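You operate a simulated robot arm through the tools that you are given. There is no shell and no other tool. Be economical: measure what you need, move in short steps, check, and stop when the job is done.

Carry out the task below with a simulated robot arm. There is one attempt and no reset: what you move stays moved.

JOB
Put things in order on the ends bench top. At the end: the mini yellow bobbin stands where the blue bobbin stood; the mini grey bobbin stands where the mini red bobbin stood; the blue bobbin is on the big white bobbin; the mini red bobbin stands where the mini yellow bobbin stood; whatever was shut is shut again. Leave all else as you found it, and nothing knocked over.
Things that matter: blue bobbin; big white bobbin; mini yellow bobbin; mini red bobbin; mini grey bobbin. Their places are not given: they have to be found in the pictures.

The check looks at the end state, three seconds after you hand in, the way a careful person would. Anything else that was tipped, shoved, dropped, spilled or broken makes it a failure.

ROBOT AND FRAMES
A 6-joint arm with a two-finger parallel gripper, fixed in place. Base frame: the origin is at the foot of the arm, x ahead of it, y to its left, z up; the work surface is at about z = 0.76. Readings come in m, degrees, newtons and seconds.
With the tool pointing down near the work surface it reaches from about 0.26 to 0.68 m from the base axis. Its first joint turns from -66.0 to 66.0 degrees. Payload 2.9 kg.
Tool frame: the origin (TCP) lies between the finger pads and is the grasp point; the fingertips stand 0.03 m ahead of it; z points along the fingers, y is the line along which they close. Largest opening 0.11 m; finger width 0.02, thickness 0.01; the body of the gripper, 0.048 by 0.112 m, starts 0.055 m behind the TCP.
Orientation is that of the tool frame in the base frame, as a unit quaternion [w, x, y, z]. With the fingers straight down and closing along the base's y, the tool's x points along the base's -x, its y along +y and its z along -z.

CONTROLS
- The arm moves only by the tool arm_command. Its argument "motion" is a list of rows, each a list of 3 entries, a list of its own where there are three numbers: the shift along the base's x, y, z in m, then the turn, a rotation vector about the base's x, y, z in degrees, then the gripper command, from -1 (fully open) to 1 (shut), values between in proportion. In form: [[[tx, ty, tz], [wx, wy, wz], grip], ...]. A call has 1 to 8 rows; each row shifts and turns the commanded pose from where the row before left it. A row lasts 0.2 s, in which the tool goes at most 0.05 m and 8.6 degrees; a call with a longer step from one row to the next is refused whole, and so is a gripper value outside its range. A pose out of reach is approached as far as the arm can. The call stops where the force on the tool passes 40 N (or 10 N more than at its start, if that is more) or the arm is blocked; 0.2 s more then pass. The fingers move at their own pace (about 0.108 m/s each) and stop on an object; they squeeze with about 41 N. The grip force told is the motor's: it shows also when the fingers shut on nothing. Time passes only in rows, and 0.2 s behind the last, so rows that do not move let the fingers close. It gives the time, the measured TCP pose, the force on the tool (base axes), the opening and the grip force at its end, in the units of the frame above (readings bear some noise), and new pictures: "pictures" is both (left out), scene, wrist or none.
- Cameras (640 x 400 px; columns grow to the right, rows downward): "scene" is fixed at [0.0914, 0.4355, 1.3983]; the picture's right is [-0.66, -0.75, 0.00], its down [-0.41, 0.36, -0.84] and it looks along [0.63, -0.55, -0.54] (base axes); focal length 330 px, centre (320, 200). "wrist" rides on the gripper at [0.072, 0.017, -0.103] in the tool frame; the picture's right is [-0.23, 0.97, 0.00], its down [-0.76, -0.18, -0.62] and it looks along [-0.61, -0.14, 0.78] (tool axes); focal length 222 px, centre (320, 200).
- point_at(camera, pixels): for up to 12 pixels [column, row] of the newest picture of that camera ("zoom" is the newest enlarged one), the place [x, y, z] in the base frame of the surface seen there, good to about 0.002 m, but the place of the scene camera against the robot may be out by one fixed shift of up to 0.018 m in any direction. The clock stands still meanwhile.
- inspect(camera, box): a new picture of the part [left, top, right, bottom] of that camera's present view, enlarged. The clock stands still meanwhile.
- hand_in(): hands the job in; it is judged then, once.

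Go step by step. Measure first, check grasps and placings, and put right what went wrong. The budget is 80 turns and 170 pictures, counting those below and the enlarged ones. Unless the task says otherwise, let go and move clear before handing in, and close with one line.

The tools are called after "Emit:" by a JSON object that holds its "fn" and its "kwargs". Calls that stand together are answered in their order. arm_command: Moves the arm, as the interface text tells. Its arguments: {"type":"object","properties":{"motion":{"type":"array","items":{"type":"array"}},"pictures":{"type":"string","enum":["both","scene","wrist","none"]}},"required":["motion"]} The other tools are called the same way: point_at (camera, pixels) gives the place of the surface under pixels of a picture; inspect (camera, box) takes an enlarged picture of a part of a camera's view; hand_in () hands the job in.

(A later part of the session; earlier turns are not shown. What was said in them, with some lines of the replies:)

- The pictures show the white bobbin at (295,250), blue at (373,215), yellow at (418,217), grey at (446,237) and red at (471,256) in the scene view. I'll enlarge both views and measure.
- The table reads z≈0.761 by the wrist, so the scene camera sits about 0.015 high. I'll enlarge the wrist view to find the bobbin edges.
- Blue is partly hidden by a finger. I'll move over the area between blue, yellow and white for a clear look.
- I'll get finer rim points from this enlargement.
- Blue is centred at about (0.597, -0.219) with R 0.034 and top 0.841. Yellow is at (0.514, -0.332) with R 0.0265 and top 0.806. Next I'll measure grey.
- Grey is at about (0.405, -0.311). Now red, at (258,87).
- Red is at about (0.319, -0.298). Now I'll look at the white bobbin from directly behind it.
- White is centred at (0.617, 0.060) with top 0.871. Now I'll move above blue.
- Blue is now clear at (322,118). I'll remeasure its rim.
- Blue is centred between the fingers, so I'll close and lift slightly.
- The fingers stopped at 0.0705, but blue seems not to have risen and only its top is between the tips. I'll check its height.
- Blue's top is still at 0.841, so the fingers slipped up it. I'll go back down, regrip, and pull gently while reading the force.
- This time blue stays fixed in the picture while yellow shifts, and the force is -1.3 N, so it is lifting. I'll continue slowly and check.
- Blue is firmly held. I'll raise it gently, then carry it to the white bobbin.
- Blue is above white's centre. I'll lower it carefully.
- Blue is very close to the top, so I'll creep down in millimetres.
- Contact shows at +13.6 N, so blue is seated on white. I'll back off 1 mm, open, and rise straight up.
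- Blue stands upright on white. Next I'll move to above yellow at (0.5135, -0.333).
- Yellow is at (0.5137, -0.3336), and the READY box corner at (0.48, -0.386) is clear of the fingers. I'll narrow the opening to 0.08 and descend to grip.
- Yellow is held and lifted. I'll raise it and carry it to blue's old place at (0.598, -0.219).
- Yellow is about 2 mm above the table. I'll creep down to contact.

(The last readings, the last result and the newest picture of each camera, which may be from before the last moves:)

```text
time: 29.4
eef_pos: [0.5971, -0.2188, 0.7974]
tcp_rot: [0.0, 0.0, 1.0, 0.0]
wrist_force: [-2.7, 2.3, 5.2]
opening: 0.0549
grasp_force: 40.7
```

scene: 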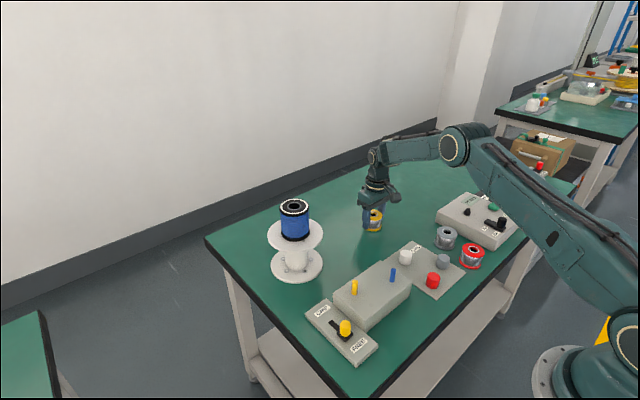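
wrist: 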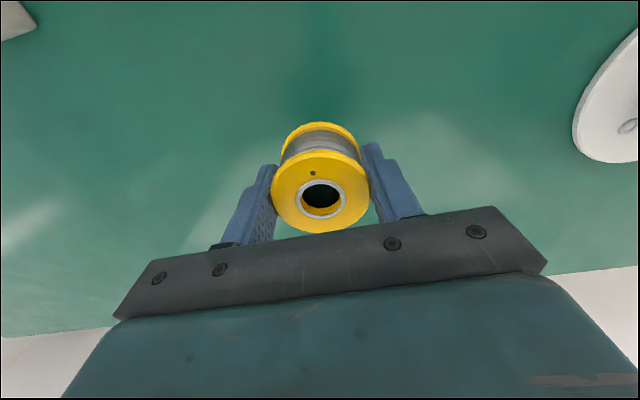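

Contact reads +5 N. I'll release, rise, and go towards red.

Emit:
{"fn": "arm_command", "kwargs": {"motion": [[[0, 0, 0], [0, 0, 0], -0.6], [[0, 0, 0], [0, 0, 0], -0.6], [[0, 0, 0], [0, 0, 0], -0.6], [[0, 0, 0.03], [0, 0, 0], -0.6], [[0, 0, 0.045], [0, 0, 0], -0.6], [[0, 0, 0.045], [0, 0, 0], -0.6], [[0, 0, 0.013], [0, 0, 0], -0.6]], "pictures": "both"}}

Emit:
{"fn": "arm_command", "kwargs": {"motion": [[[-0.04, -0.0113, 0], [0, 0, 0], -0.6], [[-0.04, -0.0113, 0], [0, 0, 0], -0.6], [[-0.04, -0.0113, 0], [0, 0, 0], -0.6], [[-0.04, -0.0113, 0], [0, 0, 0], -0.6], [[-0.04, -0.0113, 0], [0, 0, 0], -0.6], [[-0.04, -0.0113, 0], [0, 0, 0], -0.6], [[-0.039, -0.0112, 0], [0, 0, 0], -0.6], [[0, 0, 0], [0, 0, 0], -0.6]], "pictures": "wrist"}}

```text
time: 31.0
eef_pos: [0.5977, -0.2198, 0.9319]
tcp_rot: [0.0, 0.0, 1.0, 0.0]
wrist_force: [-0.2, 1.2, 0.4]
opening: 0.0881
grasp_force: 0.1
```

scene: 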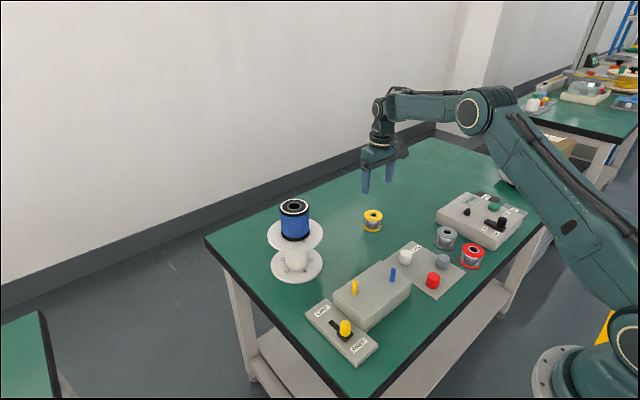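
wrist: 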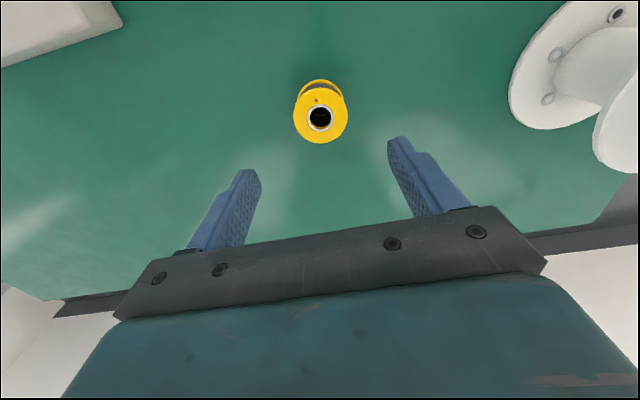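

```text
time: 32.8
eef_pos: [0.3189, -0.2985, 0.9283]
tcp_rot: [0.0, 0.0, 1.0, 0.0]
wrist_force: [0.3, 0.0, 0.4]
opening: 0.088
grasp_force: 0.0
```

wrist: 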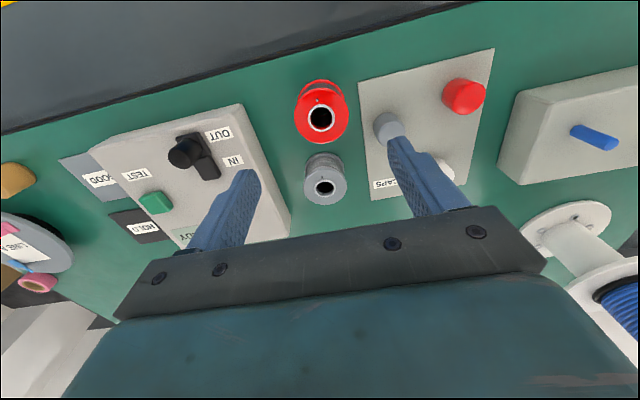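

Red is at (321,117). I'll measure it and its neighbours, the grey cap and the box edge.

Emit:
{"fn": "point_at", "kwargs": {"camera": "wrist", "pixels": [[295.5, 116], [347, 116], [321, 91], [321, 142.5], [376, 128], [265, 130], [360, 110], [305, 186], [346, 186], [325, 165], [325, 204]]}}

```text
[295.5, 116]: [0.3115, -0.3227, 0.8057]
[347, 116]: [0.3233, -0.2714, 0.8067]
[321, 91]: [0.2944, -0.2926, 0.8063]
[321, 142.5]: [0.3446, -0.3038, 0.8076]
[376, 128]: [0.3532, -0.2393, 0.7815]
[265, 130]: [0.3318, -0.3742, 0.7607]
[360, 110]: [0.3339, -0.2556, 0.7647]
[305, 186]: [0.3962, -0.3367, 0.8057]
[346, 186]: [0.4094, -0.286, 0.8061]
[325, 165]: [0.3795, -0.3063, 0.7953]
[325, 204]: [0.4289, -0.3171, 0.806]
```

Red is at (0.319, -0.2976). I'll descend with an opening of 0.072 and keep the tips above the caps plate.

Emit:
{"fn": "arm_command", "kwargs": {"motion": [[[0, 0.0005, -0.04], [0, 0, 0], -0.31], [[0, 0, -0.04], [0, 0, 0], -0.31], [[0, 0, -0.03], [0, 0, 0], -0.31], [[0, 0, -0.019], [0, 0, 0], -0.31], [[0, 0, 0], [0, 0, 0], -0.31]], "pictures": "wrist"}}

Emit:
{"fn": "arm_command", "kwargs": {"motion": [[[0, 0, 0], [0, 0, 0], 1], [[0, 0, 0], [0, 0, 0], 1], [[0, 0, 0], [0, 0, 0], 1], [[0, 0, 0], [0, 0, 0], 1], [[0, 0, 0.004], [0, 0, 0], 1], [[0, 0, 0.006], [0, 0, 0], 1], [[0, 0, 0.01], [0, 0, 0], 1]], "pictures": "both"}}

```text
time: 34.0
eef_pos: [0.3174, -0.297, 0.8002]
tcp_rot: [0.0, 0.0, 1.0, 0.0]
wrist_force: [0.1, -0.6, -0.3]
opening: 0.072
grasp_force: 0.1
```

wrist: 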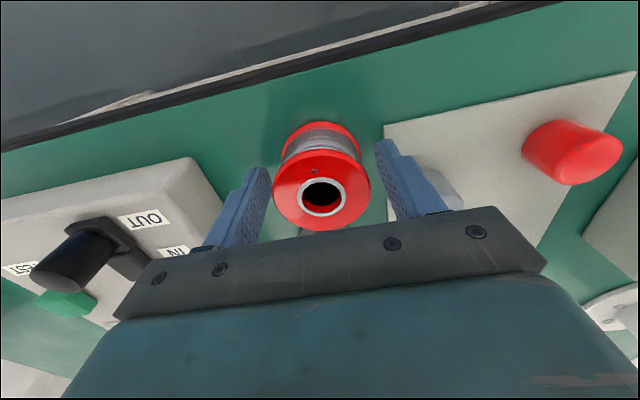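

```text
time: 35.6
eef_pos: [0.3185, -0.2978, 0.8222]
tcp_rot: [0.0, 0.0, 1.0, -0.001]
wrist_force: [0.4, -0.2, -0.8]
opening: 0.0547
grasp_force: 40.9
```

scene: 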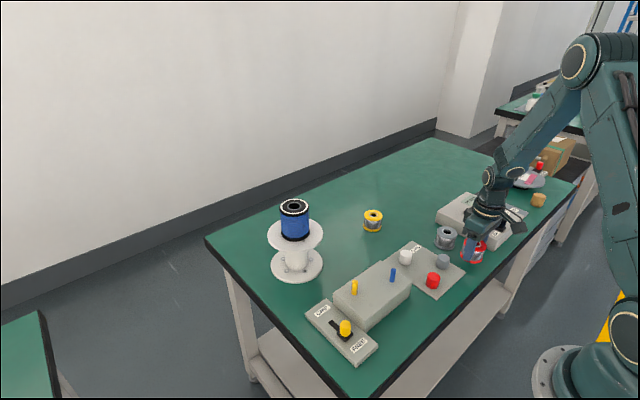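
wrist: 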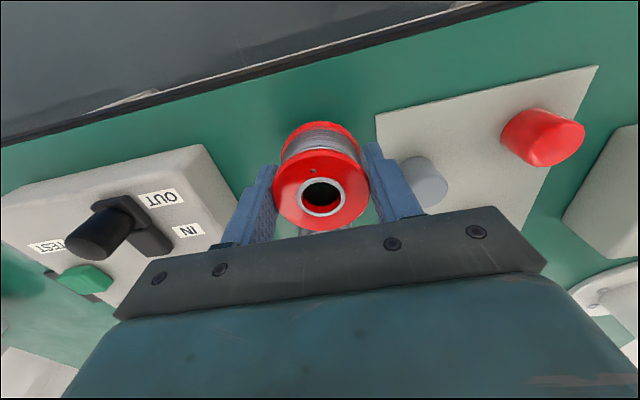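

Red is held. I'll raise it well above grey, then carry it to yellow's old place at (0.5137, -0.3336).

Emit:
{"fn": "arm_command", "kwargs": {"motion": [[[0, 0, 0.015], [0, 0, 0], 1], [[0, 0, 0.02], [0, 0, 0], 1], [[0, 0, 0.02], [0, 0, 0], 1], [[0, 0, 0.015], [0, 0, 0], 1], [[0.0187, -0.004, 0], [0, 0, 0], 1], [[0.025, -0.005, 0], [0, 0, 0], 1], [[0.025, -0.005, 0], [0, 0, 0], 1], [[0.025, -0.005, 0], [0, 0, 0], 1]], "pictures": "none"}}

Emit:
{"fn": "arm_command", "kwargs": {"motion": [[[0.026, -0.005, 0], [0, 0, 0], 1], [[0.025, -0.004, 0], [0, 0, 0], 1], [[0.025, -0.004, 0], [0, 0, 0], 1], [[0.025, -0.004, 0], [0, 0, 0], 1], [[0, 0, -0.02], [0, 0, 0], 1], [[0, 0, -0.025], [0, 0, 0], 1], [[0, 0, -0.025], [0, 0, 0], 1], [[0, 0, -0.01], [0, 0, 0], 1]], "pictures": "both"}}

```text
time: 37.4
eef_pos: [0.4126, -0.3159, 0.8914]
tcp_rot: [0.0, 0.0, 1.0, 0.0]
wrist_force: [0.8, -0.3, -0.7]
opening: 0.0547
grasp_force: 41.0
```

```text
time: 39.2
eef_pos: [0.5141, -0.3345, 0.8116]
tcp_rot: [0.0, 0.0, 1.0, 0.0]
wrist_force: [0.1, 0.5, -1.7]
opening: 0.0546
grasp_force: 41.1
```

scene: 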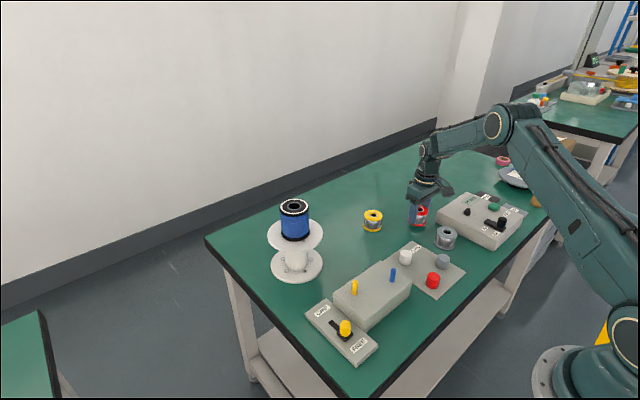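
wrist: 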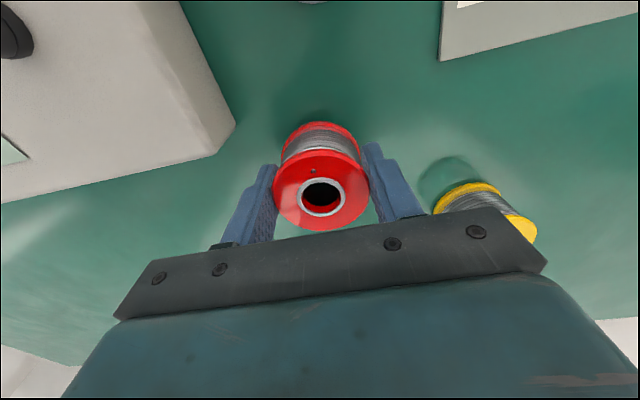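

Red is over its target with commanded z 0.811. I'll lower to near contact.

Emit:
{"fn": "arm_command", "kwargs": {"motion": [[[0, 0, -0.006], [0, 0, 0], 1], [[0, 0, -0.003], [0, 0, 0], 1], [[0, 0, 0], [0, 0, 0], 1]], "pictures": "none"}}

Emit:
{"fn": "arm_command", "kwargs": {"motion": [[[0, 0, -0.001], [0, 0, 0], 1], [[0, 0, 0], [0, 0, 0], 1]], "pictures": "none"}}

```text
time: 40.0
eef_pos: [0.5131, -0.3326, 0.8034]
tcp_rot: [0.0, 0.0, 1.0, 0.001]
wrist_force: [0.0, 1.0, -1.6]
opening: 0.055
grasp_force: 40.5
```

```text
time: 40.6
eef_pos: [0.5135, -0.3336, 0.801]
tcp_rot: [0.0, 0.001, 1.0, 0.0]
wrist_force: [-0.2, 0.6, -1.3]
opening: 0.0549
grasp_force: 40.8
```

Emit:
{"fn": "arm_command", "kwargs": {"motion": [[[0, 0, -0.001], [0, 0, 0], 1], [[0, 0, 0], [0, 0, 0], 1]], "pictures": "none"}}

```text
time: 41.2
eef_pos: [0.5136, -0.3332, 0.8015]
tcp_rot: [0.0, 0.0, 1.0, 0.0]
wrist_force: [-0.9, 0.8, 2.1]
opening: 0.055
grasp_force: 41.2
```

Red has just touched down (+2 N). I'll release, rise, and go above grey.

Emit:
{"fn": "arm_command", "kwargs": {"motion": [[[0, 0, 0], [0, 0, 0], -0.45], [[0, 0, 0], [0, 0, 0], -0.45], [[0, 0, 0], [0, 0, 0], -0.45], [[0, 0, 0.03], [0, 0, 0], -0.45], [[0, 0, 0.045], [0, 0, 0], -0.45], [[0, 0, 0.045], [0, 0, 0], -0.45], [[0, 0, 0.01], [0, 0, 0], -0.45]], "pictures": "wrist"}}

Emit:
{"fn": "arm_command", "kwargs": {"motion": [[[-0.0385, 0.0075, 0], [0, 0, 0], -0.45], [[-0.035, 0.0075, 0], [0, 0, 0], -0.45], [[-0.035, 0.0075, 0], [0, 0, 0], -0.45], [[0, 0, 0], [0, 0, 0], -0.45]], "pictures": "both"}}

```text
time: 42.8
eef_pos: [0.5122, -0.3326, 0.932]
tcp_rot: [0.0, 0.0, 1.0, 0.001]
wrist_force: [0.3, 0.0, 0.4]
opening: 0.0798
grasp_force: 0.0
```

wrist: 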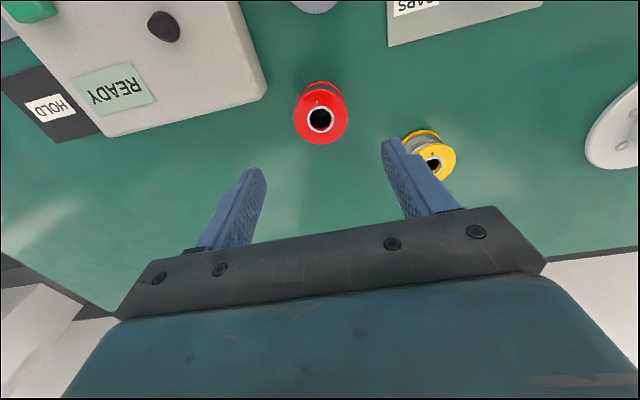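

```text
time: 43.8
eef_pos: [0.4055, -0.313, 0.9301]
tcp_rot: [0.0, 0.0, 1.0, -0.001]
wrist_force: [0.0, -0.1, -0.1]
opening: 0.0798
grasp_force: 0.1
```

scene: 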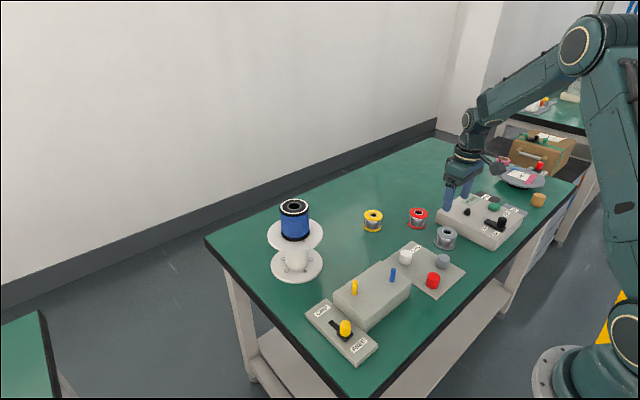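
wrist: 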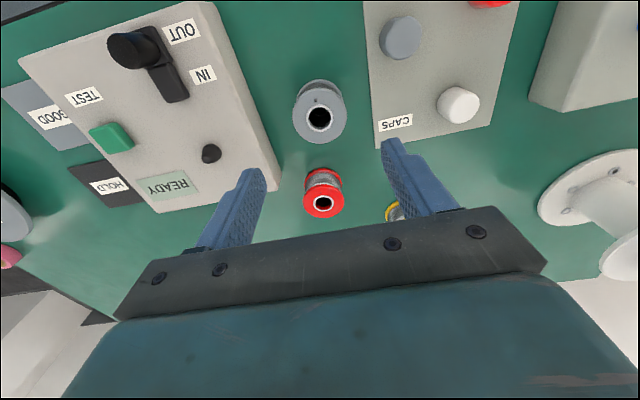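

Emit:
{"fn": "point_at", "kwargs": {"camera": "wrist", "pixels": [[293.5, 117], [345.5, 117], [319, 91.5], [319, 143], [258, 125], [374, 120], [268, 165]]}}

```text
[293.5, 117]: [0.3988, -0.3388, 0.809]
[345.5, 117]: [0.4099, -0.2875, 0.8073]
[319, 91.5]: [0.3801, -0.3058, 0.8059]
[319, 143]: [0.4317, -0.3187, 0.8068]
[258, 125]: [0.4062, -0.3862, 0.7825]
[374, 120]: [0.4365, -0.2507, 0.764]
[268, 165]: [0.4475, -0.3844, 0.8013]
```

Grey is at (0.405, -0.3125) with clearance on both sides. I'll descend and grip.

Emit:
{"fn": "arm_command", "kwargs": {"motion": [[[0, -0.0015, -0.04], [0, 0, 0], -0.31], [[0, 0, -0.04], [0, 0, 0], -0.31], [[0, 0, -0.03], [0, 0, 0], -0.31], [[0, 0, -0.019], [0, 0, 0], -0.31], [[0, 0, 0], [0, 0, 0], -0.31]], "pictures": "wrist"}}

Emit:
{"fn": "arm_command", "kwargs": {"motion": [[[0, 0, 0], [0, 0, 0], 1], [[0, 0, 0], [0, 0, 0], 1], [[0, 0, 0], [0, 0, 0], 1], [[0, 0, 0], [0, 0, 0], 1], [[0, 0, 0.004], [0, 0, 0], 1], [[0, 0, 0.006], [0, 0, 0], 1], [[0, 0, 0.01], [0, 0, 0], 1]], "pictures": "both"}}

```text
time: 45.0
eef_pos: [0.4048, -0.313, 0.8014]
tcp_rot: [-0.001, 0.0, 1.0, 0.0]
wrist_force: [0.7, 0.0, 0.0]
opening: 0.0721
grasp_force: 0.1
```

wrist: 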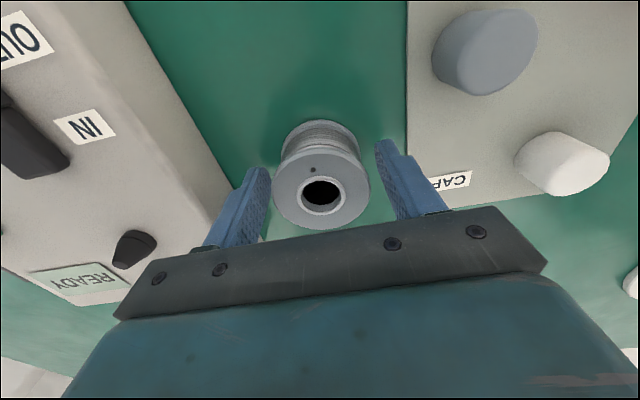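

```text
time: 46.6
eef_pos: [0.4039, -0.3125, 0.8221]
tcp_rot: [0.001, 0.0, 1.0, 0.0]
wrist_force: [-0.5, -0.9, -1.0]
opening: 0.0547
grasp_force: 40.6
```

scene: 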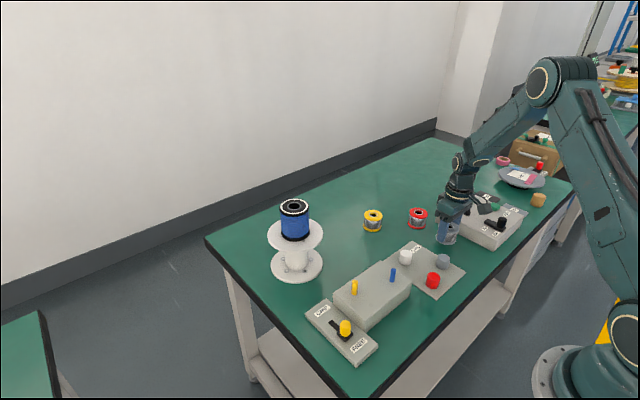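
wrist: 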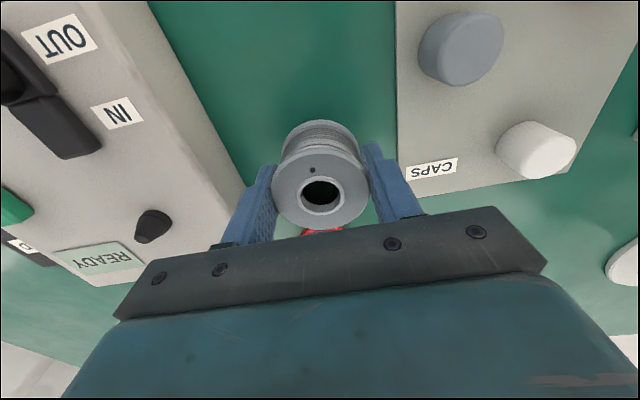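

Grey is held. I'll carry it to red's old place at (0.319, -0.2976).

Emit:
{"fn": "arm_command", "kwargs": {"motion": [[[0, 0, 0.015], [0, 0, 0], 1], [[0, 0, 0.015], [0, 0, 0], 1], [[-0.02, 0.0035, 0], [0, 0, 0], 1], [[-0.022, 0.004, 0], [0, 0, 0], 1], [[-0.022, 0.004, 0], [0, 0, 0], 1], [[-0.022, 0.0035, 0], [0, 0, 0], 1], [[0, 0, 0], [0, 0, 0], 1]], "pictures": "wrist"}}

Emit:
{"fn": "arm_command", "kwargs": {"motion": [[[0, 0, -0.02], [0, 0, 0], 1], [[0, 0, -0.02], [0, 0, 0], 1], [[0, 0, -0.009], [0, 0, 0], 1], [[0, 0, 0], [0, 0, 0], 1]], "pictures": "scene"}}

Emit:
{"fn": "arm_command", "kwargs": {"motion": [[[0, 0, -0.001], [0, 0, 0], 1], [[0, 0, 0], [0, 0, 0], 1]], "pictures": "none"}}

```text
time: 48.2
eef_pos: [0.3186, -0.2977, 0.8506]
tcp_rot: [0.0, -0.001, 1.0, 0.0]
wrist_force: [-0.8, 0.2, -1.0]
opening: 0.055
grasp_force: 40.2
```

wrist: 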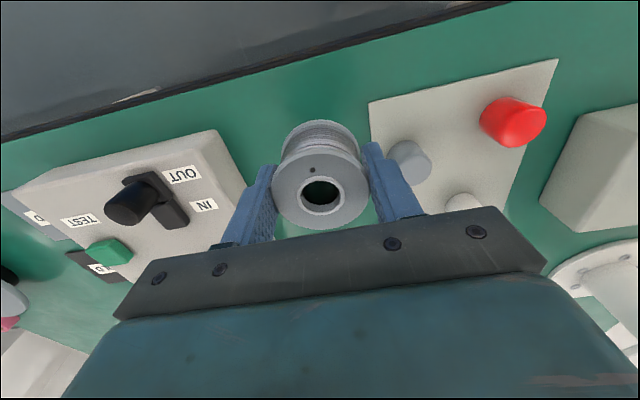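

```text
time: 49.2
eef_pos: [0.3181, -0.298, 0.8022]
tcp_rot: [0.0, -0.001, 1.0, 0.001]
wrist_force: [-0.7, 0.5, -1.0]
opening: 0.055
grasp_force: 41.6
```

scene: 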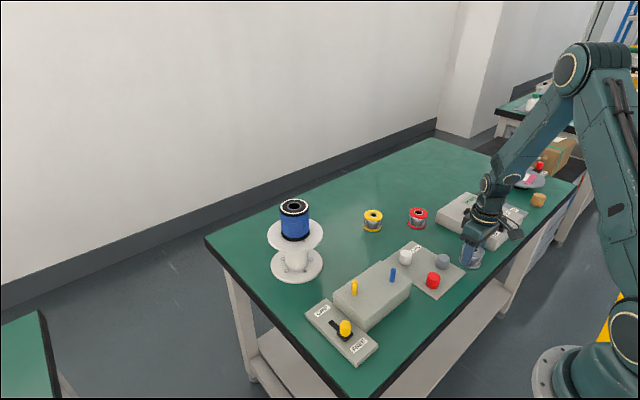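

```text
time: 49.8
eef_pos: [0.3188, -0.2983, 0.8006]
tcp_rot: [0.001, 0.0, 1.0, 0.0]
wrist_force: [0.4, 0.3, -1.7]
opening: 0.0546
grasp_force: 41.1
```

Emit:
{"fn": "arm_command", "kwargs": {"motion": [[[0, 0, -0.001], [0, 0, 0], 1], [[0, 0, 0], [0, 0, 0], 1]], "pictures": "none"}}

```text
time: 50.4
eef_pos: [0.3191, -0.2985, 0.8002]
tcp_rot: [-0.001, 0.0, 1.0, 0.0]
wrist_force: [-1.6, 1.7, 7.3]
opening: 0.0548
grasp_force: 41.4
```

Contact reads +7 N. I'll release with a narrow opening, rise, and pull back towards the start pose to check everything.

Emit:
{"fn": "arm_command", "kwargs": {"motion": [[[0, 0, 0], [0, 0, 0], -0.31], [[0, 0, 0], [0, 0, 0], -0.31], [[0, 0, 0], [0, 0, 0], -0.31], [[0, 0, 0.03], [0, 0, 0], -0.31], [[0, 0, 0.045], [0, 0, 0], -0.31], [[0, 0, 0.045], [0, 0, 0], -0.31], [[0, 0, 0.045], [0, 0, 0], -1], [[0, 0, 0.045], [0, 0, 0], -1]], "pictures": "none"}}

Emit:
{"fn": "arm_command", "kwargs": {"motion": [[[0.024, 0.04, 0.01], [0, 0, 0], -1], [[0.024, 0.04, 0.015], [0, 0, 0], -1], [[0.024, 0.04, 0.015], [0, 0, 0], -1], [[0.022, 0.04, 0.015], [0, 0, 0], -1], [[0.022, 0.04, 0.015], [0, 0, 0], -1], [[0.022, 0.04, 0.01], [0, 0, 0], -1], [[0, 0, 0], [0, 0, 0], -1]], "pictures": "both"}}

Emit:
{"fn": "inspect", "kwargs": {"camera": "scene", "box": [250, 160, 570, 360]}}

```text
time: 52.2
eef_pos: [0.3181, -0.2992, 1.0121]
tcp_rot: [0.001, 0.0, 1.0, 0.0]
wrist_force: [-0.4, 0.0, -0.1]
opening: 0.1098
grasp_force: 0.0
```

```text
time: 53.8
eef_pos: [0.4578, -0.0591, 1.0898]
tcp_rot: [0.0, 0.0, 1.0, 0.0]
wrist_force: [-0.5, -0.4, -0.2]
opening: 0.1098
grasp_force: 0.1
```

scene: 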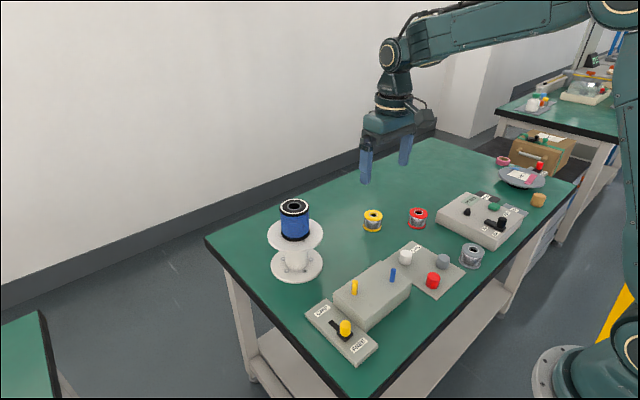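
wrist: 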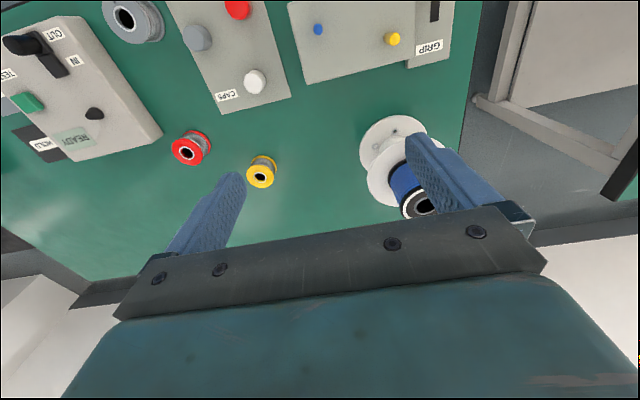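

```text
2.00 times, centred on (410, 260) of scene
```

zoom: 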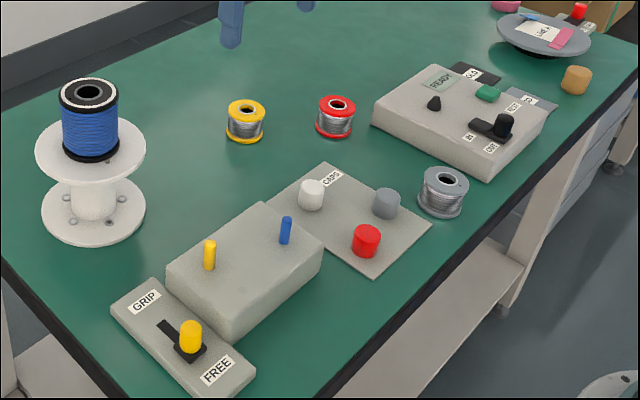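

All four bobbins stand upright in their required places, blue is on white, and nothing else has moved. I'm handing in.

Emit:
{"fn": "hand_in", "kwargs": {}}

```text
The job is handed in.
```

The job is handed in: blue is on the big white bobbin, yellow stands in blue's old place, red in yellow's and grey in red's, with nothing else moved and nothing found shut.
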